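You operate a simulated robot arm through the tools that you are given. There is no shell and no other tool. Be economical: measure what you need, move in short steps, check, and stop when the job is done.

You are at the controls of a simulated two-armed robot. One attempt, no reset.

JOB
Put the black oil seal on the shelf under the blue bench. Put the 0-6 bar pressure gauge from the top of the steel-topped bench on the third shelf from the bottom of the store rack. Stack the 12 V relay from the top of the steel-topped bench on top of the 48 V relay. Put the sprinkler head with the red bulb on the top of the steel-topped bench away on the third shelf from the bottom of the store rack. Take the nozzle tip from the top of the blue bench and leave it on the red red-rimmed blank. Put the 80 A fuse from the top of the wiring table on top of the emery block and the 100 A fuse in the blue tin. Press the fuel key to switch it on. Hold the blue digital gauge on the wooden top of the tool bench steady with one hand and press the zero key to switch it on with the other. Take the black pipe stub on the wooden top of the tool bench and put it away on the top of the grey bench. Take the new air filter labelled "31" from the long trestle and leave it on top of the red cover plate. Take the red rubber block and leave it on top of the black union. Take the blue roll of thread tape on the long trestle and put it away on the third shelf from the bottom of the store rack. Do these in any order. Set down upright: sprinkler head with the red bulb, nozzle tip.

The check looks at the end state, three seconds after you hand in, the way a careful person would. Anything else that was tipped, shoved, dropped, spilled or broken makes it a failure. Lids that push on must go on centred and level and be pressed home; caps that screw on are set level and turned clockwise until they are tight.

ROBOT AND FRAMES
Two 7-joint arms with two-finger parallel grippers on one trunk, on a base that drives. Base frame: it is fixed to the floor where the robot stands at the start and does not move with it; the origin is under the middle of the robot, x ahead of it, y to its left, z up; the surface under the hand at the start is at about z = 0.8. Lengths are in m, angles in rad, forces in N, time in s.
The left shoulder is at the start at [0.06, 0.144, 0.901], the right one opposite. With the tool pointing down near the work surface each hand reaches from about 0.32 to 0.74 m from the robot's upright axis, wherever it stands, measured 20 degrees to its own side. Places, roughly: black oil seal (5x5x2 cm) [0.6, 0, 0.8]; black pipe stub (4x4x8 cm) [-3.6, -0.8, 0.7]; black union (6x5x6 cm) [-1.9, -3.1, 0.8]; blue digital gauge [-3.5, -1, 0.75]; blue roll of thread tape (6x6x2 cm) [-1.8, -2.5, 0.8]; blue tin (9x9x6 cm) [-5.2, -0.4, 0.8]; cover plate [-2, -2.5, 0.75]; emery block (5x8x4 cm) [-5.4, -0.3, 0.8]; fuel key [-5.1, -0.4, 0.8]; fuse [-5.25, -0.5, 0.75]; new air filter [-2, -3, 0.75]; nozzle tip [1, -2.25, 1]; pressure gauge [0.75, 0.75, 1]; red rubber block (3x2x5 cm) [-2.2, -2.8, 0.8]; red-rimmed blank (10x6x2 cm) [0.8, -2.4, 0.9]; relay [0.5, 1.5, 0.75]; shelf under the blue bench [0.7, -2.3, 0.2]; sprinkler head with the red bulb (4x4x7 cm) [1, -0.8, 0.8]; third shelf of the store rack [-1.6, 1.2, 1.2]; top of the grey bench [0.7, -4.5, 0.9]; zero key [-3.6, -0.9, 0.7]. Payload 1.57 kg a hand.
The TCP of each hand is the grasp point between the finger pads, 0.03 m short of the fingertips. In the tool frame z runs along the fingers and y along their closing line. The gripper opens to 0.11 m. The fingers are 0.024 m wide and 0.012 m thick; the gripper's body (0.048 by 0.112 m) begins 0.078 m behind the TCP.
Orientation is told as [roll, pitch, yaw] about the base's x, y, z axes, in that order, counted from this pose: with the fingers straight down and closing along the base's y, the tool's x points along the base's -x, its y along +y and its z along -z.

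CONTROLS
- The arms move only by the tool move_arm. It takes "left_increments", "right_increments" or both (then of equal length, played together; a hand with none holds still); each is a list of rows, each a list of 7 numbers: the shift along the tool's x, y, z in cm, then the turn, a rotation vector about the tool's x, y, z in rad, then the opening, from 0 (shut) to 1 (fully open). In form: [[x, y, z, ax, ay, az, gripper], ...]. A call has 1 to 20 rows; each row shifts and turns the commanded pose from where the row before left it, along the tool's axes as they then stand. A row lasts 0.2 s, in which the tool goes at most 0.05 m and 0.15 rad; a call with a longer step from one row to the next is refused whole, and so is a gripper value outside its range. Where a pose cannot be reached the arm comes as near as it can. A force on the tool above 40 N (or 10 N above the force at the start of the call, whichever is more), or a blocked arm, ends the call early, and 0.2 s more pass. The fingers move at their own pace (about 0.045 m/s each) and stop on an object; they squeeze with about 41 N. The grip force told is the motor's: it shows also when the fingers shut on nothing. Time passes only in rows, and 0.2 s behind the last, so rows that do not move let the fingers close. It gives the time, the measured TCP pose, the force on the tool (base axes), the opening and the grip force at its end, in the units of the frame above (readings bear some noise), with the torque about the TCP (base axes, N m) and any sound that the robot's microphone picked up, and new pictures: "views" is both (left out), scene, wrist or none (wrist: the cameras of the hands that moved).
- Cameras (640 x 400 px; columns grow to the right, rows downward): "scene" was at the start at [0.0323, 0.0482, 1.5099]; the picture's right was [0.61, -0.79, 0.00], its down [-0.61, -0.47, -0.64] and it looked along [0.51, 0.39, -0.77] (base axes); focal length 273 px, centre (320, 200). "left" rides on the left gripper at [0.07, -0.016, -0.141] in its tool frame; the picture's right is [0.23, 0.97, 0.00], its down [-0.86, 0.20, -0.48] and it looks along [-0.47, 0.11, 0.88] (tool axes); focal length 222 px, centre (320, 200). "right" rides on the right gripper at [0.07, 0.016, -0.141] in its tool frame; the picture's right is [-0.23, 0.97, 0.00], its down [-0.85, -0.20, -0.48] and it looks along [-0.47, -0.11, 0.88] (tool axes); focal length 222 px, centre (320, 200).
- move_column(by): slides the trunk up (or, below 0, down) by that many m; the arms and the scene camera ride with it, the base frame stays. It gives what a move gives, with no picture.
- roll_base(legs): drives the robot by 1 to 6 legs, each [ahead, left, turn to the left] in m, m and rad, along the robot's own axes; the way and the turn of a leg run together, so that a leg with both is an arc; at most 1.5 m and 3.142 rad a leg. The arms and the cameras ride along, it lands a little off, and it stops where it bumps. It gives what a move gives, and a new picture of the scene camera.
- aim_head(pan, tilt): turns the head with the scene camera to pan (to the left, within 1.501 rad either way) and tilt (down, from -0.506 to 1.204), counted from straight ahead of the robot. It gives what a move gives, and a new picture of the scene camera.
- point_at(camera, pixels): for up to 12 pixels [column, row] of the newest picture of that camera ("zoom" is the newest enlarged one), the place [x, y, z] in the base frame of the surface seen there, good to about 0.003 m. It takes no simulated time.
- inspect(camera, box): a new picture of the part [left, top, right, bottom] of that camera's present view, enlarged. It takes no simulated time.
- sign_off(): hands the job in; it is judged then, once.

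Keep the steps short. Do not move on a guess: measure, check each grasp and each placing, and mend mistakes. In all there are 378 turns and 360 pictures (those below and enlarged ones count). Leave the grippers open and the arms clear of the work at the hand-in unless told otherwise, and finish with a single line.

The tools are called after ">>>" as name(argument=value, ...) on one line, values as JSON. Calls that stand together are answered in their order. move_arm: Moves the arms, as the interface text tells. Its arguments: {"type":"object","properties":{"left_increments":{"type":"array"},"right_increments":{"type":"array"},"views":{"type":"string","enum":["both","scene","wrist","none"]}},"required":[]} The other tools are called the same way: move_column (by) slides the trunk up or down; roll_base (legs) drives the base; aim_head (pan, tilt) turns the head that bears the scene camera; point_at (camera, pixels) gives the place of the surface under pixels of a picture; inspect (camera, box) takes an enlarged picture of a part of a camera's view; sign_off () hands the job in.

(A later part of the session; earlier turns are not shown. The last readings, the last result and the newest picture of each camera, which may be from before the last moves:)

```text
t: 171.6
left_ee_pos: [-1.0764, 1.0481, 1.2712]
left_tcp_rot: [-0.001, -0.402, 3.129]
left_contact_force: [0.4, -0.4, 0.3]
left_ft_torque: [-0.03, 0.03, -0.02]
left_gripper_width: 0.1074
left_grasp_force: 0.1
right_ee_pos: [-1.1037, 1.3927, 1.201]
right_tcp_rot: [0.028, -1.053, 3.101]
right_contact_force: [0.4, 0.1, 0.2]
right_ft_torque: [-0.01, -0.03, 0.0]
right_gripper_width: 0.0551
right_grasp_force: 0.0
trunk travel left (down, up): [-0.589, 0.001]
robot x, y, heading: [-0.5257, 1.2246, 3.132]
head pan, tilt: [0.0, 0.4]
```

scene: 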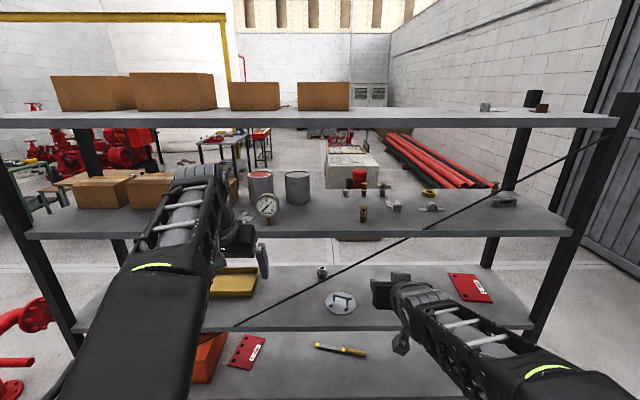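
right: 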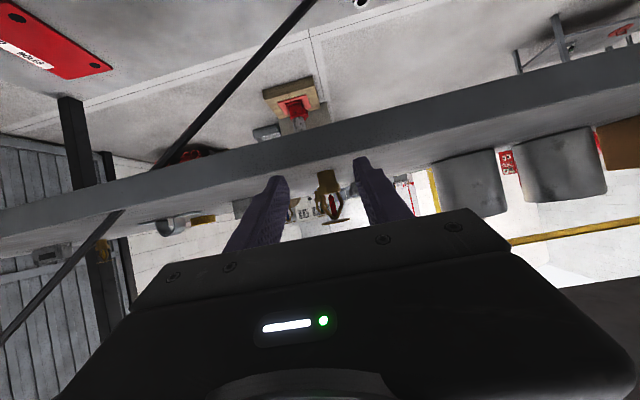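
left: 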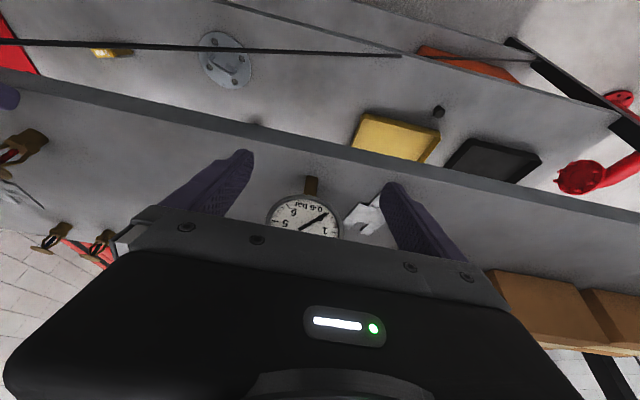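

Both stand on the shelf. Turn back to the steel bench and look at the relays.

>>> move_column(by=-0.09)

>>> roll_base(legs=[[0, 0, 1.57], [0, 0, 1.57]])

>>> move_arm(left_increments=[[0, 0, 1, 0, 0.13, 0, 0.9], [0, 0, 1, 0, 0.13, 0, 0.9], [0, 0, 1, 0, 0.14, 0, 0.9], [0, 0, 1, 0, 0, 0, 0.9], [0, 0, 1, 0, 0, 0, 0.9], [0, 0, 1, 0, 0, 0, 0.9], [0, 0, 1, 0, 0, 0, 0.9], [0, 0, 1, 0, 0, 0, 0.9]], right_increments=[[0, 0, 0, 0, 0.13, 0, 0.6], [0, 0, 0, 0, 0.13, 0, 0.6], [0, 0, 0, 0, 0.13, 0, 0.6], [0, 0, 0, 0, 0.13, 0, 0.6], [0, 0, 0, 0, 0.13, 0, 0.6], [0, 0, 0, 0, 0.13, 0, 0.6], [0, 0, 0, 0, 0.13, 0, 0.6], [0, 0, 0, 0, 0.14, 0, 0.6]], views="none")

>>> aim_head(pan=0.25, tilt=0.75)

```text
t: 172.8
left_ee_pos: [-1.0769, 1.0479, 1.1804]
left_tcp_rot: [-0.001, -0.401, 3.131]
left_contact_force: [0.3, 0.5, 0.6]
left_ft_torque: [0.0, 0.01, -0.02]
left_gripper_width: 0.1078
left_grasp_force: 0.0
right_ee_pos: [-1.1048, 1.3928, 1.1086]
right_tcp_rot: [0.029, -1.052, 3.099]
right_contact_force: [0.3, -0.4, -0.2]
right_ft_torque: [0.03, 0.0, -0.02]
right_gripper_width: 0.0551
right_grasp_force: 0.2
trunk travel left (down, up): [-0.499, 0.091]
robot x, y, heading: [-0.5282, 1.228, 3.128]
head pan, tilt: [0.0, 0.4]
```

```text
t: 180.8
left_ee_pos: [0.0346, 1.376, 1.1814]
left_tcp_rot: [-0.002, -0.4, -0.051]
left_contact_force: [-1.0, 0.1, -0.3]
left_ft_torque: [-0.01, 0.01, 0.02]
left_gripper_width: 0.1079
left_grasp_force: 0.1
right_ee_pos: [0.0482, 1.0311, 1.1095]
right_tcp_rot: [0.03, -1.052, -0.082]
right_contact_force: [0.3, -0.6, 0.4]
right_ft_torque: [0.0, 0.03, -0.01]
right_gripper_width: 0.0551
right_grasp_force: 0.2
trunk travel left (down, up): [-0.499, 0.091]
robot x, y, heading: [-0.5248, 1.2236, -0.053]
head pan, tilt: [0.0, 0.4]
```

scene: 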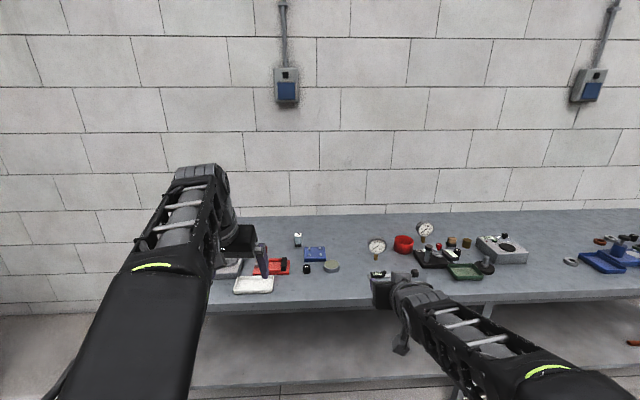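

```text
t: 182.6
left_ee_pos: [0.0117, 1.3785, 1.0283]
left_tcp_rot: [0.0, 0.001, -0.052]
left_contact_force: [0.4, 0.5, 1.2]
left_ft_torque: [0.0, -0.01, 0.0]
left_gripper_width: 0.099
left_grasp_force: 0.1
left hand out of reach, approached as far as the arm can: row 2, 3
right_ee_pos: [0.0132, 1.0347, 1.067]
right_tcp_rot: [0.013, -0.02, -0.057]
right_contact_force: [0.1, 0.2, -0.5]
right_ft_torque: [-0.01, 0.01, 0.01]
right_gripper_width: 0.0661
right_grasp_force: 0.1
right hand out of reach, approached as far as the arm can: row 8
trunk travel left (down, up): [-0.499, 0.091]
robot x, y, heading: [-0.5269, 1.2236, -0.057]
head pan, tilt: [0.0, 0.4]
```

```text
t: 183.4
left_ee_pos: [0.0122, 1.3788, 1.0282]
left_tcp_rot: [0.002, 0.0, -0.052]
left_contact_force: [0.6, 0.0, -0.2]
left_ft_torque: [0.02, -0.01, 0.02]
left_gripper_width: 0.0991
left_grasp_force: 0.0
right_ee_pos: [0.0138, 1.0332, 1.0682]
right_tcp_rot: [0.014, -0.023, -0.058]
right_contact_force: [0.0, -0.5, -0.5]
right_ft_torque: [-0.03, 0.04, 0.01]
right_gripper_width: 0.066
right_grasp_force: 0.1
trunk travel left (down, up): [-0.499, 0.091]
robot x, y, heading: [-0.5271, 1.2252, -0.051]
head pan, tilt: [0.25, 0.75]
```

scene: 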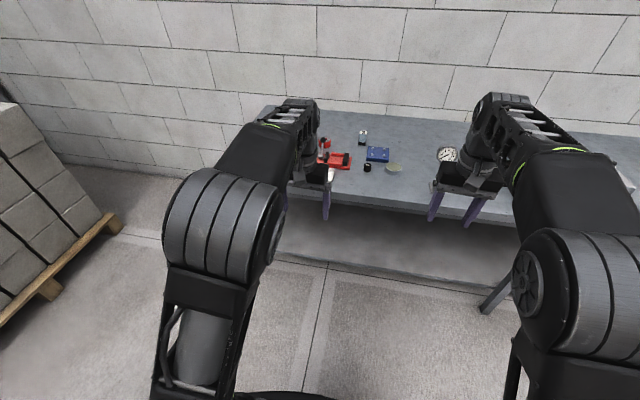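

>>> roll_base(legs=[[0, 0.35, 0.053]])

>>> aim_head(pan=0.0, tilt=0.8)

```text
t: 185.7
left_ee_pos: [0.0114, 1.762, 1.0296]
left_tcp_rot: [0.001, 0.0, 0.005]
left_contact_force: [0.8, 0.3, 0.4]
left_ft_torque: [0.0, 0.01, 0.0]
left_gripper_width: 0.0988
left_grasp_force: 0.0
right_ee_pos: [0.0316, 1.4161, 1.0692]
right_tcp_rot: [0.013, -0.022, -0.003]
right_contact_force: [0.0, 0.6, -0.2]
right_ft_torque: [-0.05, 0.01, 0.01]
right_gripper_width: 0.066
right_grasp_force: 0.1
trunk travel left (down, up): [-0.499, 0.091]
robot x, y, heading: [-0.5189, 1.5779, 0.005]
head pan, tilt: [0.25, 0.75]
```

scene: 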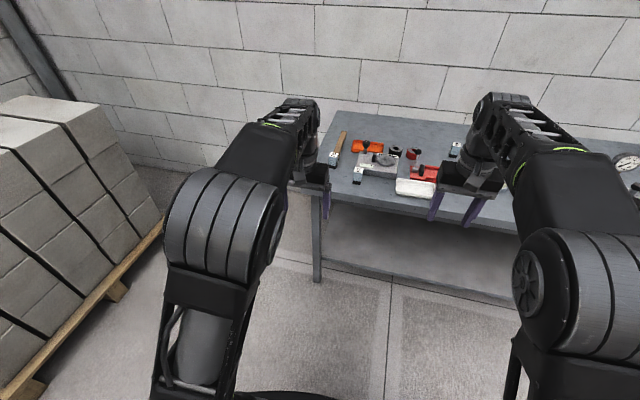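

```text
t: 186.4
left_ee_pos: [0.0115, 1.7622, 1.0291]
left_tcp_rot: [0.001, 0.0, 0.004]
left_contact_force: [0.1, -0.6, 0.5]
left_ft_torque: [0.01, 0.02, 0.02]
left_gripper_width: 0.0992
left_grasp_force: 0.0
right_ee_pos: [0.0318, 1.4163, 1.0677]
right_tcp_rot: [0.013, -0.023, -0.003]
right_contact_force: [0.3, 0.6, 0.1]
right_ft_torque: [-0.04, 0.02, -0.01]
right_gripper_width: 0.0662
right_grasp_force: 0.1
trunk travel left (down, up): [-0.499, 0.091]
robot x, y, heading: [-0.5152, 1.5754, 0.008]
head pan, tilt: [0.0, 0.799]
```

scene: 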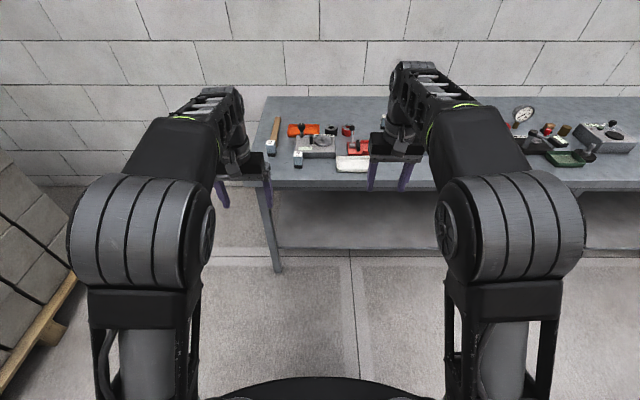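

>>> inspect(camera="scene", box=[250, 85, 440, 200])

>>> point_at(camera="scene", pixels=[[271, 143], [298, 158], [267, 160], [313, 145], [350, 163], [358, 147], [276, 128]])

```text
3.37 times, centred on (345, 142) of scene
```

zoom: 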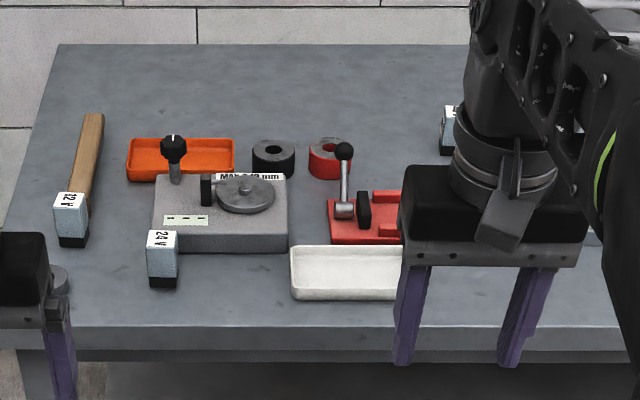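

```text
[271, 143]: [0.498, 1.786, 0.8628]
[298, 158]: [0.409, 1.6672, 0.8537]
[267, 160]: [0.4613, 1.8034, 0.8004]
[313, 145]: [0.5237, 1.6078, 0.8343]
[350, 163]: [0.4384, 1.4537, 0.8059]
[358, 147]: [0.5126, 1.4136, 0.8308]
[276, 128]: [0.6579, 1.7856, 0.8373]
```

12 V relay is the front-left block at ≈(0.50,1.787), top ≈0.863. Drive forward so the left hand is above it.

>>> roll_base(legs=[[0.48, 0, 0]])

>>> inspect(camera="left", box=[160, 0, 480, 250])

```text
t: 189.3
left_ee_pos: [0.4962, 1.7611, 1.0287]
left_tcp_rot: [-0.001, -0.001, 0.0]
left_contact_force: [-0.4, -0.2, -0.2]
left_ft_torque: [0.0, 0.0, 0.05]
left_gripper_width: 0.099
left_grasp_force: 0.1
right_ee_pos: [0.5156, 1.4147, 1.0682]
right_tcp_rot: [0.015, -0.021, -0.006]
right_contact_force: [0.6, 1.0, 0.1]
right_ft_torque: [-0.01, 0.05, -0.02]
right_gripper_width: 0.0657
right_grasp_force: 0.1
trunk travel left (down, up): [-0.499, 0.091]
robot x, y, heading: [-0.031, 1.5798, 0.006]
head pan, tilt: [0.0, 0.799]
```

scene: 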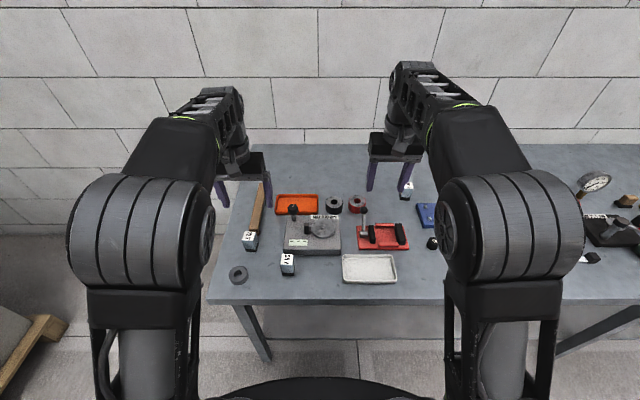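

```text
1.60 times, centred on (320, 125) of left
```

zoom: 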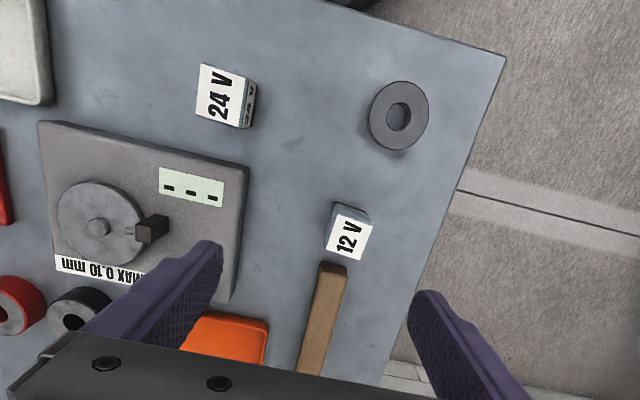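

>>> point_at(camera="zoom", pixels=[[349, 232], [331, 206], [371, 216], [328, 250], [365, 258], [337, 268], [325, 245], [345, 272]])

>>> point_at(camera="scene", pixels=[[406, 188], [406, 198], [401, 184], [412, 184]])

>>> inspect(camera="scene", box=[380, 160, 450, 215])

```text
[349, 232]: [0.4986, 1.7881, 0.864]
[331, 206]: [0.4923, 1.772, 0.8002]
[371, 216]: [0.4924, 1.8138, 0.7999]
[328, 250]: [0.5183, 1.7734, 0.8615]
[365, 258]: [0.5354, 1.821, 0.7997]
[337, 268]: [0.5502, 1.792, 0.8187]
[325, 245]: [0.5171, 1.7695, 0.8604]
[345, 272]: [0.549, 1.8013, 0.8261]
```

```text
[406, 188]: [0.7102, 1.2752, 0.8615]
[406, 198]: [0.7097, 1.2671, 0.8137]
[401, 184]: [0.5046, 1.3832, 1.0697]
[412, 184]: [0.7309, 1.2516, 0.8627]
```

```text
7.27 times, centred on (415, 188) of scene
```

zoom: 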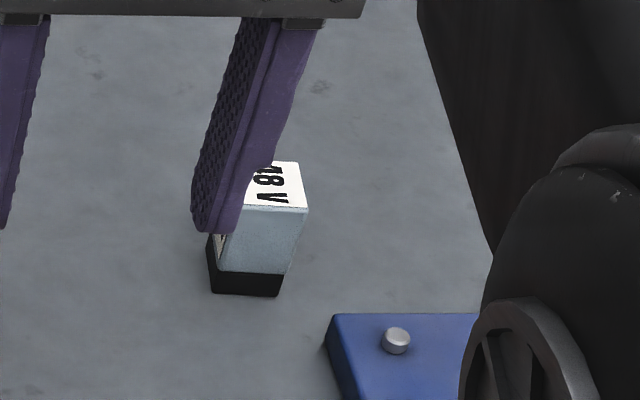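

>>> inspect(camera="left", box=[300, 110, 370, 180])

```text
5.71 times, centred on (335, 145) of left
```

zoom: 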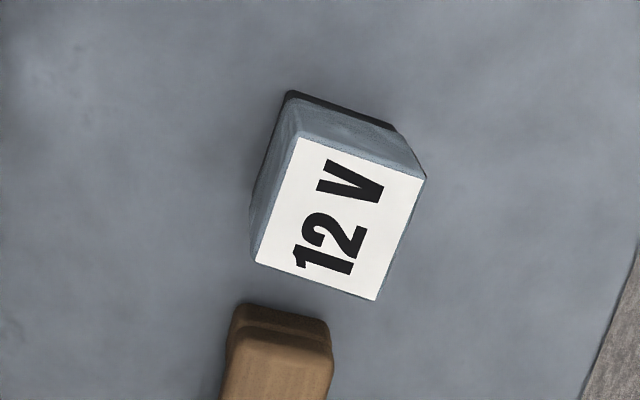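

>>> point_at(camera="zoom", pixels=[[301, 142], [420, 180], [262, 255], [372, 294], [340, 218], [285, 320], [295, 98], [392, 130], [280, 308], [300, 150]])

```text
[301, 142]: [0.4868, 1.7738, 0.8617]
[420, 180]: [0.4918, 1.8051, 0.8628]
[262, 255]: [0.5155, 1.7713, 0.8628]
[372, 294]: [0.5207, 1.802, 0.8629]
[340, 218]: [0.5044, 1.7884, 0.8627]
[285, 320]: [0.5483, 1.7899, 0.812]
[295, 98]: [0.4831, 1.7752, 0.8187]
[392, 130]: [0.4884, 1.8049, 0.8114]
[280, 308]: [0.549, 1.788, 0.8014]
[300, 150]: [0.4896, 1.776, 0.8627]
```

12 V relay centre (0.504,1.788), turned about −0.12 rad, top 0.863. Align the left gripper and descend.

>>> move_arm(left_increments=[[-0.75, 2.7, 2, 0, 0, 0, 0.7], [0, 0, 3, 0, 0, 0.12, 0.7], [0, 0, 4, 0, 0, 0, 0.7], [0, 0, 0, 0, 0, 0, 0.7]], views="wrist")

```text
t: 190.3
left_ee_pos: [0.5031, 1.7868, 0.9398]
left_tcp_rot: [0.002, 0.001, -0.123]
left_contact_force: [-0.6, -0.6, 0.8]
left_ft_torque: [0.02, -0.03, -0.02]
left_gripper_width: 0.0771
left_grasp_force: 0.1
right_ee_pos: [0.5154, 1.4157, 1.0684]
right_tcp_rot: [0.014, -0.023, -0.006]
right_contact_force: [-1.0, 0.0, 0.0]
right_ft_torque: [0.01, 0.01, 0.0]
right_gripper_width: 0.066
right_grasp_force: 0.0
trunk travel left (down, up): [-0.499, 0.091]
robot x, y, heading: [-0.0336, 1.5802, -0.006]
head pan, tilt: [0.0, 0.799]
```

left: 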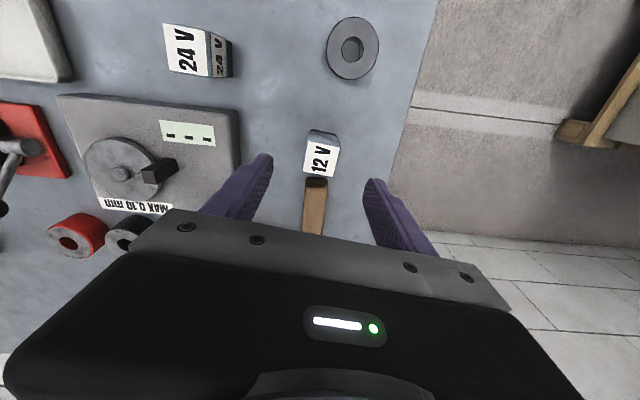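

>>> move_arm(left_increments=[[0, 0.1, 4, 0, 0, 0, 0.6], [0, 0, 4, 0, 0, 0, 0.6], [0, 0, 1.4, 0, 0, 0, 0.6], [0, 0, 0, 0, 0, 0, 0.1], [0, 0, 0, 0, 0, 0, 0.1], [0, 0, 0, 0, 0, 0, 0.1], [0, 0, 0, 0, 0, 0, 0.1], [0, 0, -3, 0, 0, 0, 0.1], [0, 0, -4, 0, 0, 0, 0.1], [0, 0, -4, 0, 0, 0, 0.1], [0, 0, -3, 0, 0, 0, 0.1]], views="wrist")

```text
t: 192.7
left_ee_pos: [0.5044, 1.7896, 0.9852]
left_tcp_rot: [-0.001, 0.001, -0.118]
left_contact_force: [0.4, -0.3, -1.7]
left_ft_torque: [0.0, -0.02, 0.0]
left_gripper_width: 0.0345
left_grasp_force: 40.8
right_ee_pos: [0.5145, 1.4147, 1.0689]
right_tcp_rot: [0.014, -0.023, -0.006]
right_contact_force: [-0.5, 0.5, -0.3]
right_ft_torque: [0.0, -0.02, -0.02]
right_gripper_width: 0.0659
right_grasp_force: 0.1
trunk travel left (down, up): [-0.499, 0.091]
robot x, y, heading: [-0.0359, 1.5779, -0.001]
head pan, tilt: [0.0, 0.799]
```

left: 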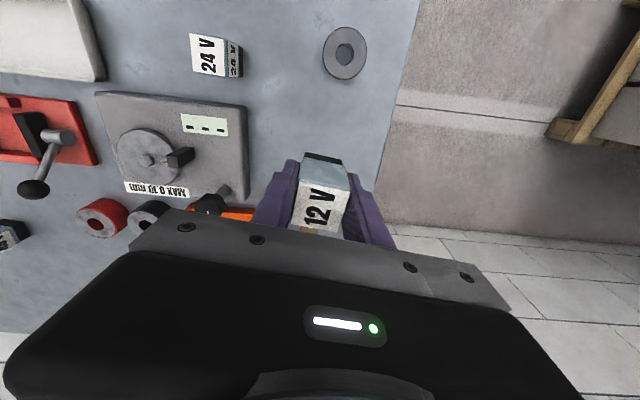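

Relay held. Raise, then strafe right and forward to reach the 48 V relay.

>>> move_arm(left_increments=[[0, 0, -4, 0, 0, 0, 0.1], [0, 0, -3, 0, 0, 0, 0.1]], views="none")

>>> roll_base(legs=[[0, -0.42, 0], [0.06, 0, 0]])

>>> inspect(camera="left", box=[160, 0, 480, 250])

```text
t: 193.3
left_ee_pos: [0.503, 1.7903, 1.055]
left_tcp_rot: [0.0, 0.004, -0.119]
left_contact_force: [-0.2, 0.3, -0.7]
left_ft_torque: [-0.04, 0.01, 0.02]
left_gripper_width: 0.0343
left_grasp_force: 41.0
right_ee_pos: [0.5144, 1.4164, 1.0676]
right_tcp_rot: [0.014, -0.024, -0.005]
right_contact_force: [-0.7, 0.2, 0.0]
right_ft_torque: [-0.02, -0.04, -0.03]
right_gripper_width: 0.0662
right_grasp_force: 0.1
trunk travel left (down, up): [-0.499, 0.091]
robot x, y, heading: [-0.0332, 1.5788, -0.001]
head pan, tilt: [0.0, 0.799]
```

```text
t: 196.5
left_ee_pos: [0.5656, 1.3694, 1.0528]
left_tcp_rot: [-0.001, 0.002, -0.119]
left_contact_force: [0.3, 0.1, -1.7]
left_ft_torque: [0.01, 0.05, -0.03]
left_gripper_width: 0.0345
left_grasp_force: 40.9
right_ee_pos: [0.5776, 0.9966, 1.0662]
right_tcp_rot: [0.012, -0.02, -0.004]
right_contact_force: [0.6, 0.3, 0.2]
right_ft_torque: [0.0, 0.06, -0.01]
right_gripper_width: 0.0659
right_grasp_force: 0.0
trunk travel left (down, up): [-0.499, 0.091]
robot x, y, heading: [0.0283, 1.1561, 0.003]
head pan, tilt: [0.0, 0.799]
```

scene: 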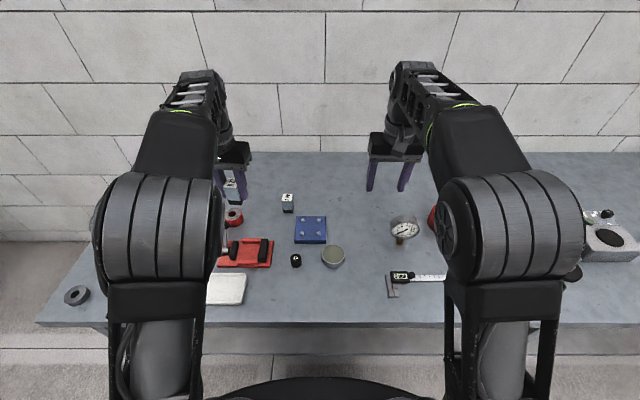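

```text
1.60 times, centred on (320, 125) of left
```

zoom: 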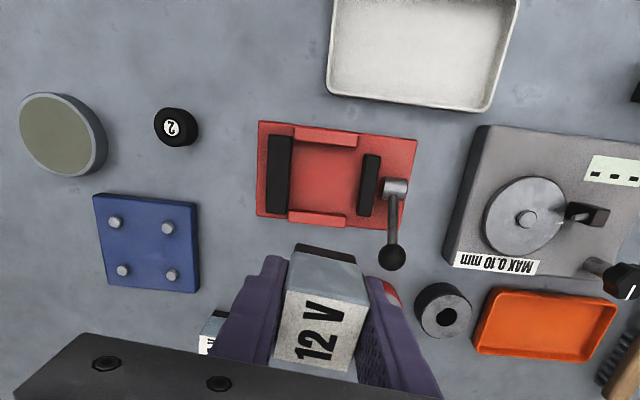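

Measure the 48 V relay from the scene view (pixel ~ (288,200)).

>>> inspect(camera="scene", box=[264, 180, 312, 220])

```text
10.00 times, centred on (288, 200) of scene
```

zoom: 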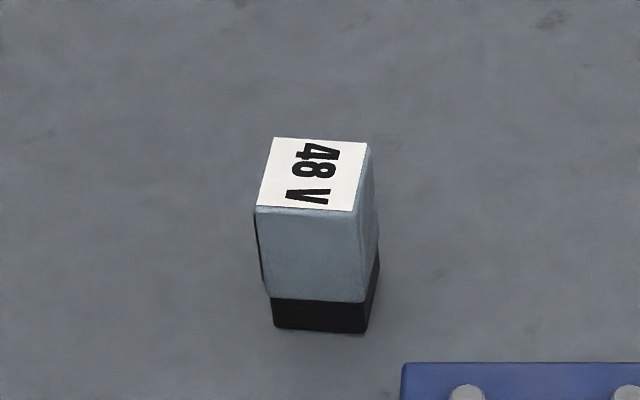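

>>> point_at(camera="zoom", pixels=[[279, 142], [363, 147], [261, 202], [350, 206], [313, 173], [372, 157], [260, 210], [360, 215]])

```text
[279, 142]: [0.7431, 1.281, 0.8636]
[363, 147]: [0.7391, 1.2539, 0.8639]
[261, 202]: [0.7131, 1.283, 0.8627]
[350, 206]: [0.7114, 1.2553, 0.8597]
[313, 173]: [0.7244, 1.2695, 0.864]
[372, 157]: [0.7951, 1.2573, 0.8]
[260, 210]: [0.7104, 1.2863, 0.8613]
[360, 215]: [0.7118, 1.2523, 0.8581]
```

48 V relay centre (0.7255,1.269), same turn. Move above it, then partly down.

>>> move_arm(left_increments=[[-3.42, -1.6, 0, 0, 0, 0, 0.1], [-3.42, -1.6, 0, 0, 0, 0, 0.1], [-3.42, -1.6, 0, 0, 0, 0, 0.1], [-3.42, -1.6, 1, 0, 0, 0, 0.1], [-3.42, -1.6, 2, 0, 0, 0, 0.1], [0, 0, 4, 0, 0, 0, 0.1], [0, 0, 4, 0, 0, 0, 0.1], [0, 0, 0, 0, 0, 0, 0.1]], views="both")

>>> inspect(camera="scene", box=[250, 160, 330, 220])

```text
t: 198.3
left_ee_pos: [0.6233, 1.2573, 0.8991]
left_tcp_rot: [0.0, 0.0, -0.118]
left_contact_force: [0.1, 1.0, -1.5]
left_ft_torque: [0.02, 0.0, 0.04]
left_gripper_width: 0.0344
left_grasp_force: 40.3
left hand out of reach, approached as far as the arm can: row 1, 2, 3, 4, 5
right_ee_pos: [0.5751, 0.9954, 1.0673]
right_tcp_rot: [0.013, -0.022, -0.004]
right_contact_force: [-0.6, -0.3, 0.1]
right_ft_torque: [0.03, 0.02, 0.01]
right_gripper_width: 0.0658
right_grasp_force: 0.1
trunk travel left (down, up): [-0.499, 0.091]
robot x, y, heading: [0.0234, 1.1573, 0.006]
head pan, tilt: [0.0, 0.799]
```

scene: 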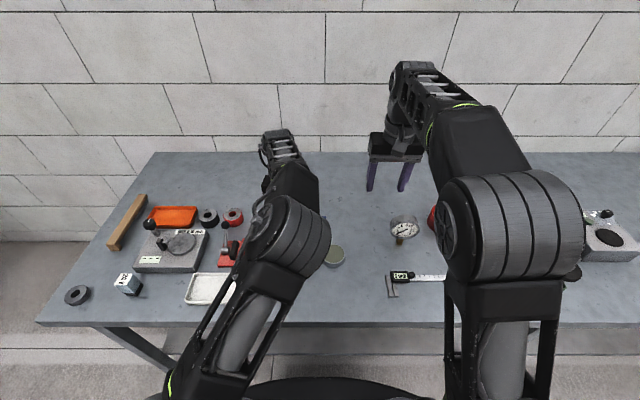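
left: 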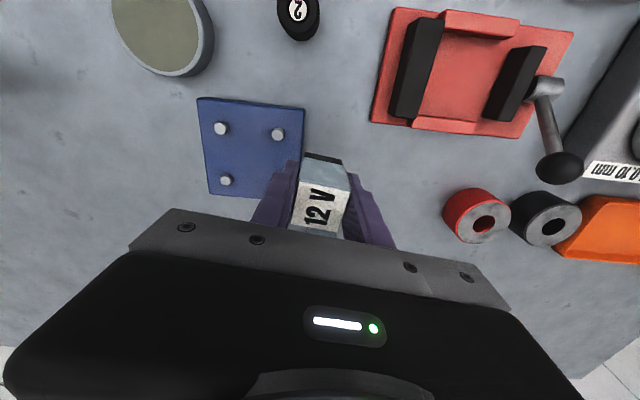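

```text
6.67 times, centred on (290, 190) of scene
```

zoom: 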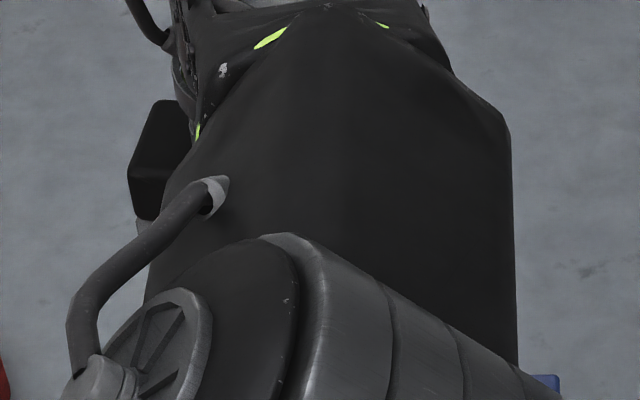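

The arm fell short (no contact made). Lift, and shift the base right and forward for better reach.

>>> move_arm(left_increments=[[0, 0, -4, 0, 0, 0, 0.1], [0, 0, -3, 0, 0, 0, 0.1]], views="none")

>>> roll_base(legs=[[0, -0.13, 0], [0.04, 0, 0]])

>>> move_arm(left_increments=[[-1, 3.5, 0, 0, 0, 0, 0.1], [-1, 3.5, 0, 0, 0, 0, 0.1], [-1, 3.5, 0, 0, 0, 0, 0.1], [-1.0, 3.5, 0, 0, 0, 0, 0.1], [0, 0, 0, 0, 0, 0, 0.1]], views="both")

```text
t: 198.9
left_ee_pos: [0.6244, 1.2583, 0.9715]
left_tcp_rot: [0.0, 0.001, -0.118]
left_contact_force: [-0.5, 0.1, -0.6]
left_ft_torque: [-0.03, -0.05, 0.0]
left_gripper_width: 0.0344
left_grasp_force: 40.7
right_ee_pos: [0.5755, 0.9958, 1.0676]
right_tcp_rot: [0.014, -0.022, -0.002]
right_contact_force: [-0.1, -0.1, 0.1]
right_ft_torque: [-0.05, -0.01, -0.04]
right_gripper_width: 0.0661
right_grasp_force: 0.1
trunk travel left (down, up): [-0.499, 0.091]
robot x, y, heading: [0.0262, 1.1557, 0.002]
head pan, tilt: [0.0, 0.799]
```

```text
t: 200.6
left_ee_pos: [0.665, 1.1318, 0.9696]
left_tcp_rot: [0.001, 0.002, -0.117]
left_contact_force: [0.7, -0.8, -1.3]
left_ft_torque: [-0.05, 0.07, 0.02]
left_gripper_width: 0.0345
left_grasp_force: 40.7
right_ee_pos: [0.6153, 0.8682, 1.0665]
right_tcp_rot: [0.014, -0.02, -0.002]
right_contact_force: [0.2, -0.4, -0.2]
right_ft_torque: [0.01, 0.02, 0.0]
right_gripper_width: 0.0661
right_grasp_force: 0.1
trunk travel left (down, up): [-0.499, 0.091]
robot x, y, heading: [0.07, 1.0294, 0.001]
head pan, tilt: [0.0, 0.799]
```

scene: 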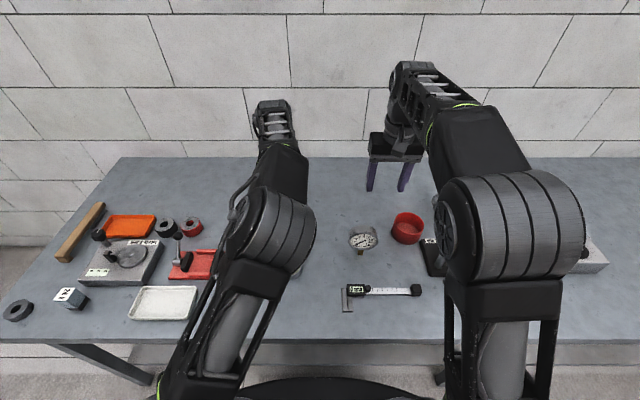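

```text
t: 201.8
left_ee_pos: [0.6382, 1.2332, 0.9663]
left_tcp_rot: [0.001, -0.004, -0.119]
left_contact_force: [0.3, -0.3, -1.3]
left_ft_torque: [-0.02, 0.03, 0.0]
left_gripper_width: 0.0345
left_grasp_force: 40.7
left hand out of reach, approached as far as the arm can: row 1, 2, 3, 4
right_ee_pos: [0.6148, 0.8685, 1.0681]
right_tcp_rot: [0.014, -0.022, -0.005]
right_contact_force: [-0.9, -0.4, 0.2]
right_ft_torque: [-0.02, 0.03, 0.01]
right_gripper_width: 0.066
right_grasp_force: 0.1
trunk travel left (down, up): [-0.499, 0.091]
robot x, y, heading: [0.0661, 1.0317, 0.007]
head pan, tilt: [0.0, 0.799]
```

scene: 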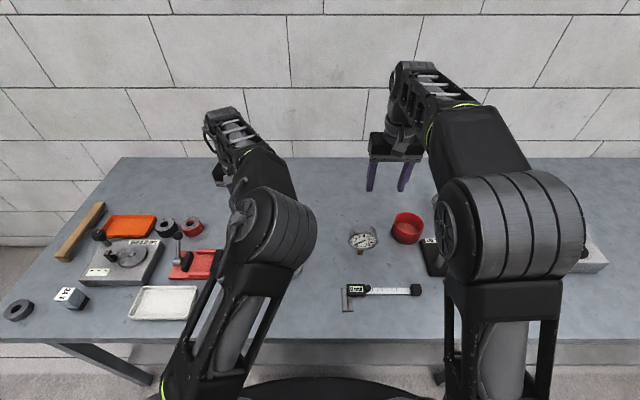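
left: 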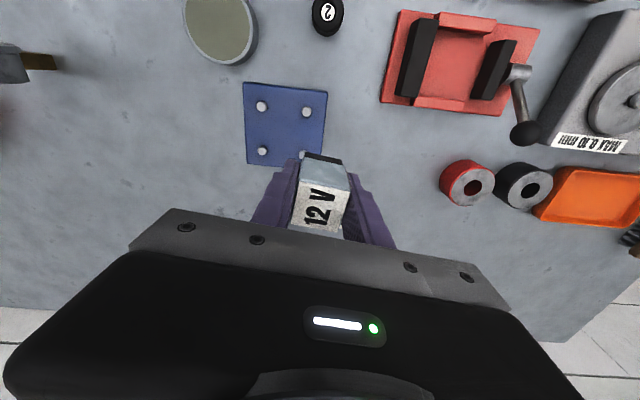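

Raising the trunk restores reach at this height. Raise 9 cm and continue.

>>> move_column(by=0.09)

>>> move_arm(left_increments=[[0, 0, 4, 0, 0, 0, 0.1], [0, 0, 4, 0, 0, 0, 0.1], [-3, 1.5, 0, 0, 0, 0, 0.1], [-3, 1.5, 0, 0, 0, 0, 0.1], [-2.0, 1.3, 0, 0, 0, 0, 0.1], [0, 0, 0, 0, 0, 0, 0.1]], views="both")

```text
t: 203.1
left_ee_pos: [0.6374, 1.2345, 1.0554]
left_tcp_rot: [0.002, -0.002, -0.118]
left_contact_force: [0.3, 0.2, -0.5]
left_ft_torque: [-0.02, 0.03, 0.02]
left_gripper_width: 0.034
left_grasp_force: 40.7
right_ee_pos: [0.6155, 0.868, 1.1572]
right_tcp_rot: [0.015, -0.022, -0.003]
right_contact_force: [-0.1, -0.3, 0.2]
right_ft_torque: [0.01, 0.06, 0.02]
right_gripper_width: 0.066
right_grasp_force: 0.0
trunk travel left (down, up): [-0.589, 0.001]
robot x, y, heading: [0.0664, 1.0309, 0.002]
head pan, tilt: [0.0, 0.799]
```

```text
t: 204.5
left_ee_pos: [0.6425, 1.2146, 0.9907]
left_tcp_rot: [0.003, -0.004, -0.118]
left_contact_force: [-0.2, 0.0, -0.3]
left_ft_torque: [0.01, 0.02, 0.01]
left_gripper_width: 0.0343
left_grasp_force: 40.6
left hand out of reach, approached as far as the arm can: row 2, 3, 4, 5
right_ee_pos: [0.616, 0.8679, 1.1568]
right_tcp_rot: [0.014, -0.023, -0.005]
right_contact_force: [-1.1, -0.9, -1.0]
right_ft_torque: [0.0, 0.04, -0.02]
right_gripper_width: 0.0659
right_grasp_force: 0.0
trunk travel left (down, up): [-0.589, 0.001]
robot x, y, heading: [0.0677, 1.0266, 0.001]
head pan, tilt: [0.0, 0.799]
```

scene: 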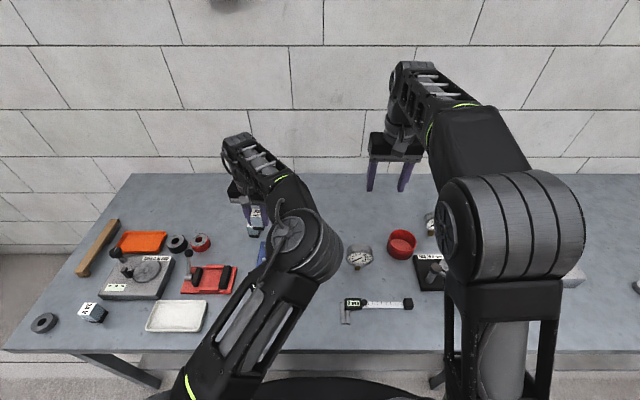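
left: 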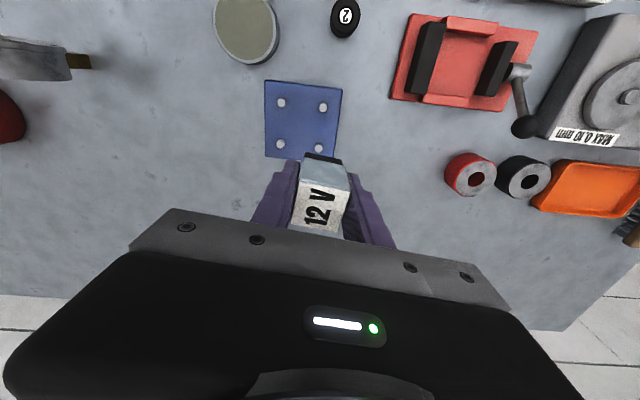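

The elbow got stuck in a poor posture. Retract the hand toward its own side to reset the elbow, then re-extend radially.

>>> move_arm(left_increments=[[3.5, 2.0, -1, 0, 0, 0, 0.1], [3.5, 2.5, -1, 0, 0, 0, 0.1], [3.5, 2.5, -1, 0, 0, 0, 0.1], [3.5, 2.5, 0, 0, 0, 0, 0.1], [3.5, 2.5, 0, 0, 0, 0, 0.1], [3.0, 2.0, 0, 0, 0, 0, 0.1], [0, 0, 0, 0, 0, 0, 0.1]], views="scene")

```text
t: 206.1
left_ee_pos: [0.454, 1.3776, 1.0188]
left_tcp_rot: [0.002, -0.003, -0.119]
left_contact_force: [-0.1, -0.3, -0.9]
left_ft_torque: [-0.04, 0.02, -0.02]
left_gripper_width: 0.0345
left_grasp_force: 41.0
right_ee_pos: [0.6159, 0.8682, 1.158]
right_tcp_rot: [0.015, -0.022, -0.006]
right_contact_force: [-0.9, 0.1, 0.4]
right_ft_torque: [-0.01, 0.01, 0.02]
right_gripper_width: 0.0659
right_grasp_force: 0.0
trunk travel left (down, up): [-0.589, 0.001]
robot x, y, heading: [0.0696, 1.0301, 0.003]
head pan, tilt: [0.0, 0.799]
```

scene: 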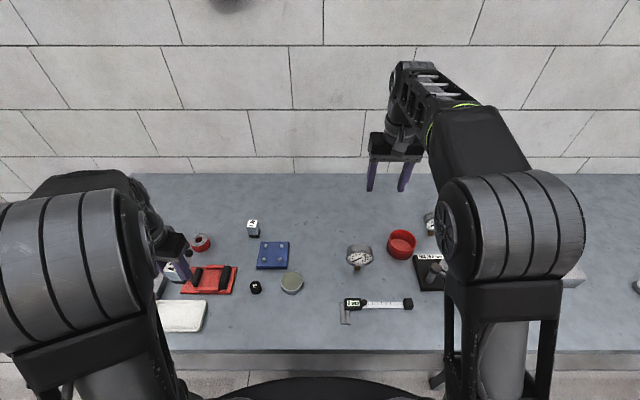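

>>> move_arm(left_increments=[[-4.04, -1.08, 0, 0, 0, 0, 0.1], [-4.04, -1.08, 0, 0, 0, 0, 0.1], [-4.04, -1.08, 0.5, 0, 0, 0, 0.1], [-4.04, -1.08, 0.5, 0, 0, 0, 0.1], [-4.04, -1.08, 1, 0, 0, 0, 0.1], [-4.04, -1.08, 1, 0, 0, 0, 0.1], [-4.04, -1.08, 1, 0, 0, 0, 0.1], [0, 0, 0, 0, 0, 0, 0.1]], views="both")

```text
t: 207.9
left_ee_pos: [0.6379, 1.2248, 1.0043]
left_tcp_rot: [0.004, -0.004, -0.12]
left_contact_force: [0.3, -0.1, -1.2]
left_ft_torque: [0.0, -0.03, 0.02]
left_gripper_width: 0.0346
left_grasp_force: 41.0
left hand out of reach, approached as far as the arm can: row 3, 4, 5, 6, 7
right_ee_pos: [0.6146, 0.869, 1.1578]
right_tcp_rot: [0.014, -0.023, -0.004]
right_contact_force: [-0.2, 1.0, -0.6]
right_ft_torque: [-0.06, -0.02, -0.01]
right_gripper_width: 0.0659
right_grasp_force: 0.1
trunk travel left (down, up): [-0.589, 0.001]
robot x, y, heading: [0.0684, 1.028, 0.001]
head pan, tilt: [0.0, 0.799]
```

scene: 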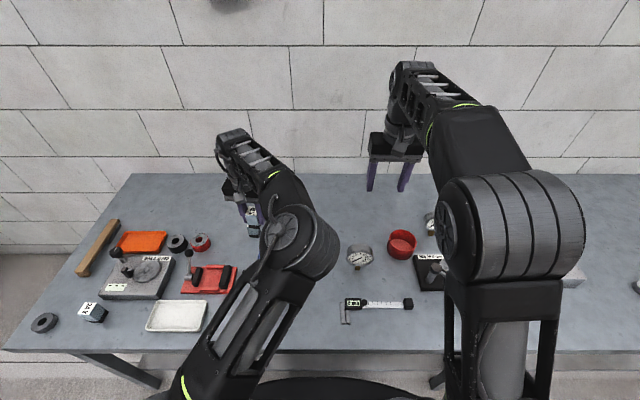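
left: 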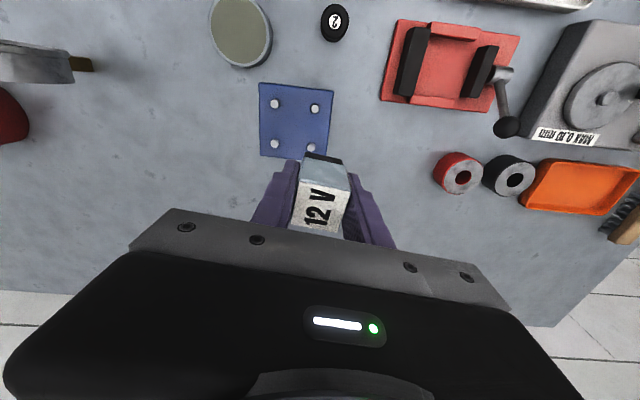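

Possibly the wrist yaw limits it. Turn the tool back to yaw 0 and retry extending.

>>> move_arm(left_increments=[[0, 0, 0, 0, 0, -0.12, 0.1], [-2, 0, 0, 0, 0, 0, 0.1], [-2, 1, 1, 0, 0, 0, 0.1], [-2, 1, 1, 0, 0, 0, 0.1], [-2, 1, 1, 0, 0, 0, 0.1], [0, 0, 0, 0, 0, 0, 0.1]], views="none")

```text
t: 209.3
left_ee_pos: [0.6428, 1.2113, 0.9853]
left_tcp_rot: [0.003, -0.004, 0.001]
left_contact_force: [0.1, 0.0, -1.0]
left_ft_torque: [-0.01, 0.01, 0.02]
left_gripper_width: 0.0344
left_grasp_force: 40.9
left hand out of reach, approached as far as the arm can: row 2, 3, 4, 5
right_ee_pos: [0.6157, 0.8688, 1.1579]
right_tcp_rot: [0.014, -0.023, -0.004]
right_contact_force: [0.2, 0.5, 0.1]
right_ft_torque: [-0.01, 0.03, 0.01]
right_gripper_width: 0.0659
right_grasp_force: 0.0
trunk travel left (down, up): [-0.589, 0.001]
robot x, y, heading: [0.0655, 1.026, -0.001]
head pan, tilt: [0.0, 0.799]
```

>>> move_arm(left_increments=[[0, 0, 3, 0, 0, 0, 0.1], [0, 0, 2.8, 0, 0, 0, 0.1], [-1.5, 0.5, 0, 0, 0, 0, 0.1], [-1.5, 0.5, 0, 0, 0, 0, 0.1], [0, 0, 0, 0, 0, 0, 0.1]], views="none")

```text
t: 210.5
left_ee_pos: [0.6372, 1.2076, 0.9383]
left_tcp_rot: [0.004, -0.006, 0.003]
left_contact_force: [0.7, 0.3, -0.7]
left_ft_torque: [0.01, 0.0, -0.01]
left_gripper_width: 0.0341
left_grasp_force: 40.8
left hand out of reach, approached as far as the arm can: row 1, 2, 3, 4
right_ee_pos: [0.6155, 0.8684, 1.158]
right_tcp_rot: [0.013, -0.024, -0.004]
right_contact_force: [-0.2, 0.4, 1.3]
right_ft_torque: [-0.01, -0.02, 0.03]
right_gripper_width: 0.0661
right_grasp_force: 0.0
trunk travel left (down, up): [-0.589, 0.001]
robot x, y, heading: [0.0654, 1.0315, -0.001]
head pan, tilt: [0.0, 0.799]
```

Joint limits suggest a lower trunk. I'll back off the bench, lower the trunk, set the hand pose in free space, then drive in.

>>> move_arm(left_increments=[[4, 2, -4, 0, 0, 0, 0.1], [4, 2, -4, 0, 0, 0, 0.1]], views="none")

>>> roll_base(legs=[[-0.42, 0, 0]])

>>> move_column(by=-0.2)

>>> move_arm(left_increments=[[0, 0, -3, 0, 0, 0, 0.1], [0, 0, -3, 0, 0, 0, 0.1], [-4, -1, -2, 0, 0, 0, 0.1], [-4, -1, -2, 0, 0, 0, 0.1], [-4, 0, 0, 0, 0, 0, 0.1], [-4, 0, 0, 0, 0, 0, 0.1], [0, 0, 0, 0, 0, 0, 0.1]], views="scene")

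```text
refused: row 1 steps farther than a row can; nothing moved
```

```text
t: 213.1
left_ee_pos: [0.216, 1.2074, 0.9415]
left_tcp_rot: [0.003, -0.006, -0.001]
left_contact_force: [0.2, 0.6, -0.6]
left_ft_torque: [-0.01, -0.03, 0.0]
left_gripper_width: 0.0344
left_grasp_force: 41.2
right_ee_pos: [0.1942, 0.8679, 1.1579]
right_tcp_rot: [0.014, -0.023, -0.008]
right_contact_force: [-0.8, 0.2, 0.2]
right_ft_torque: [0.02, -0.04, -0.01]
right_gripper_width: 0.0659
right_grasp_force: 0.0
trunk travel left (down, up): [-0.589, 0.001]
robot x, y, heading: [-0.3526, 1.0314, -0.007]
head pan, tilt: [0.0, 0.799]
```

scene: 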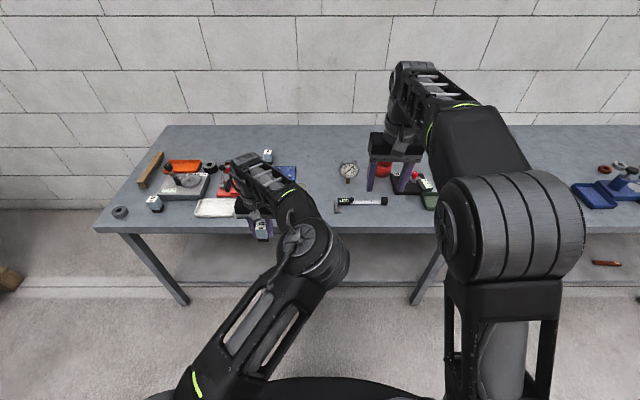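

```text
t: 215.2
left_ee_pos: [0.2156, 1.2066, 0.7398]
left_tcp_rot: [0.005, -0.004, 0.0]
left_contact_force: [0.3, 0.4, -0.9]
left_ft_torque: [-0.01, -0.02, -0.01]
left_gripper_width: 0.0342
left_grasp_force: 41.0
right_ee_pos: [0.1939, 0.8673, 0.9574]
right_tcp_rot: [0.013, -0.023, -0.008]
right_contact_force: [0.2, 0.4, -0.5]
right_ft_torque: [-0.01, 0.03, -0.01]
right_gripper_width: 0.0659
right_grasp_force: 0.0
trunk travel left (down, up): [-0.389, 0.201]
robot x, y, heading: [-0.3558, 1.0253, -0.008]
head pan, tilt: [0.0, 0.799]
```

```text
t: 216.8
left_ee_pos: [0.2481, 1.153, 0.8382]
left_tcp_rot: [0.004, -0.009, 0.0]
left_contact_force: [0.4, 0.6, -2.1]
left_ft_torque: [0.0, 0.02, -0.01]
left_gripper_width: 0.0345
left_grasp_force: 41.1
left hand out of reach, approached as far as the arm can: row 3, 4, 5, 6
right_ee_pos: [0.1928, 0.8664, 0.9582]
right_tcp_rot: [0.014, -0.024, -0.008]
right_contact_force: [0.1, -0.2, -0.6]
right_ft_torque: [-0.02, 0.0, 0.02]
right_gripper_width: 0.066
right_grasp_force: 0.0
trunk travel left (down, up): [-0.389, 0.201]
robot x, y, heading: [-0.356, 1.0281, 0.001]
head pan, tilt: [0.0, 0.799]
```

scene: 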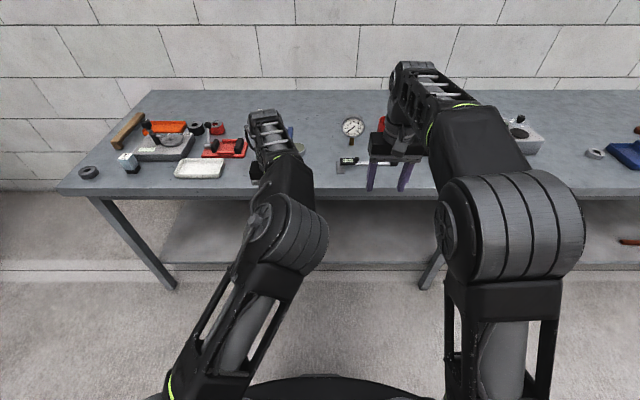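

>>> move_arm(left_increments=[[3.5, 2.5, -1, 0, 0, 0, 0.1], [3.5, 2.5, -1, 0, 0, 0, 0.1], [3.5, 2.5, -1, 0, 0, 0, 0.1], [3.5, 3, -1, 0, 0, 0, 0.1], [3.5, 3, 0, 0, 0, 0, 0.1], [3.5, 3, 0, 0, 0, 0, 0.1], [3, 3, 0, 0, 0, 0, 0.1], [0, 0, 0, 0, 0, 0, 0.1], [-4, 0, 0, 0, 0, 0, 0.1], [-4, 0, 0, 0, 0, 0, 0.1], [-4, 0, 0, 0, 0, 0, 0.1], [-4, 0, 0, 0, 0, 0, 0.1], [-4, 0, 0, 0, 0, 0, 0.1], [-4, 0, 0, 0, 0, 0, 0.1], [0, 0, 0, 0, 0, 0, 0.1]], views="scene")

```text
t: 220.0
left_ee_pos: [0.2473, 1.3486, 0.8808]
left_tcp_rot: [0.004, -0.005, 0.001]
left_contact_force: [-0.1, 0.0, -1.5]
left_ft_torque: [0.01, 0.03, -0.01]
left_gripper_width: 0.0345
left_grasp_force: 41.3
right_ee_pos: [0.1943, 0.8669, 0.9576]
right_tcp_rot: [0.014, -0.023, -0.007]
right_contact_force: [-0.3, 0.4, 0.1]
right_ft_torque: [-0.02, -0.01, 0.02]
right_gripper_width: 0.0659
right_grasp_force: 0.1
trunk travel left (down, up): [-0.389, 0.201]
robot x, y, heading: [-0.3498, 1.0287, -0.005]
head pan, tilt: [0.0, 0.799]
```

scene: 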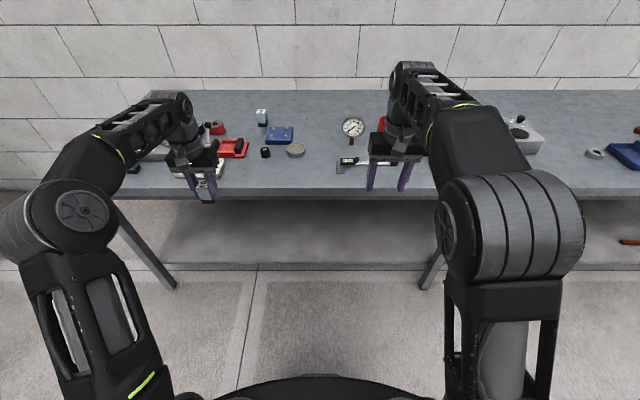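

Elbow-out posture now works. Extend 6 cm more, raise, and set yaw −0.12.

>>> move_arm(left_increments=[[-2, 0, -3, 0, 0, 0.12, 0.1], [-2, 0, -3, 0, 0, 0, 0.1], [-2, 0, -2.5, 0, 0, 0, 0.1], [0, 0, 0, 0, 0, 0, 0.1]], views="none")

```text
t: 221.0
left_ee_pos: [0.2536, 1.3483, 0.8892]
left_tcp_rot: [0.004, -0.006, -0.04]
left_contact_force: [-0.3, -0.1, 0.1]
left_ft_torque: [0.02, 0.01, 0.02]
left_gripper_width: 0.0345
left_grasp_force: 41.2
left hand out of reach, approached as far as the arm can: row 1, 2, 3
right_ee_pos: [0.1948, 0.8671, 0.958]
right_tcp_rot: [0.013, -0.023, -0.008]
right_contact_force: [-0.6, 0.6, 0.0]
right_ft_torque: [0.01, 0.01, -0.02]
right_gripper_width: 0.0659
right_grasp_force: 0.1
trunk travel left (down, up): [-0.389, 0.201]
robot x, y, heading: [-0.3522, 1.0291, -0.003]
head pan, tilt: [0.0, 0.799]
```

>>> move_column(by=0.2)

>>> move_arm(left_increments=[[0, 0, 4, 0, 0, 0.08, 0.1], [0, 0, 4, 0, 0, 0, 0.1], [0, 0, 4, 0, 0, 0, 0.1], [0, 0, 0, 0, 0, 0, 0.1], [-2, 0, 0, 0, 0, 0, 0.1], [-2, -0.5, 0, 0, 0, 0, 0.1], [-2, -0.5, 0, 0, 0, 0, 0.1], [0, 0, 0, 0, 0, 0, 0.1]], views="scene")

>>> point_at(camera="scene", pixels=[[300, 265], [300, 245], [300, 230], [340, 250]])

```text
t: 223.2
left_ee_pos: [0.2535, 1.3487, 1.0897]
left_tcp_rot: [0.003, -0.006, -0.038]
left_contact_force: [0.6, 0.3, -1.6]
left_ft_torque: [-0.01, 0.0, 0.05]
left_gripper_width: 0.0346
left_grasp_force: 41.1
right_ee_pos: [0.1945, 0.867, 1.1583]
right_tcp_rot: [0.014, -0.023, -0.008]
right_contact_force: [-0.7, 0.5, 0.0]
right_ft_torque: [0.0, 0.04, -0.01]
right_gripper_width: 0.0657
right_grasp_force: 0.1
trunk travel left (down, up): [-0.589, 0.001]
robot x, y, heading: [-0.3515, 1.0302, -0.001]
head pan, tilt: [0.0, 0.799]
```

```text
t: 225.0
left_ee_pos: [0.313, 1.3319, 0.9695]
left_tcp_rot: [0.004, -0.004, -0.119]
left_contact_force: [0.6, -0.2, -0.9]
left_ft_torque: [-0.01, -0.04, -0.02]
left_gripper_width: 0.0344
left_grasp_force: 40.8
right_ee_pos: [0.1945, 0.8671, 1.1584]
right_tcp_rot: [0.014, -0.021, -0.006]
right_contact_force: [-0.4, 0.2, 0.3]
right_ft_torque: [-0.02, 0.0, 0.01]
right_gripper_width: 0.0658
right_grasp_force: 0.1
trunk travel left (down, up): [-0.589, 0.001]
robot x, y, heading: [-0.3498, 1.0322, -0.003]
head pan, tilt: [0.0, 0.799]
```

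scene: 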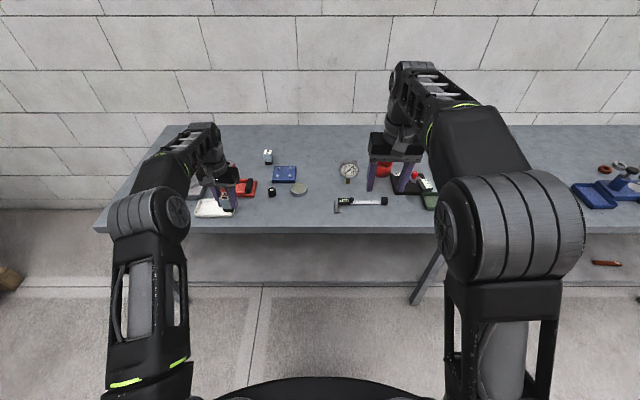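

```text
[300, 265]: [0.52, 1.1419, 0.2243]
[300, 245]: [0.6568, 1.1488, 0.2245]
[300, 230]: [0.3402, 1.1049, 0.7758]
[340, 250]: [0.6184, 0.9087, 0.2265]
```

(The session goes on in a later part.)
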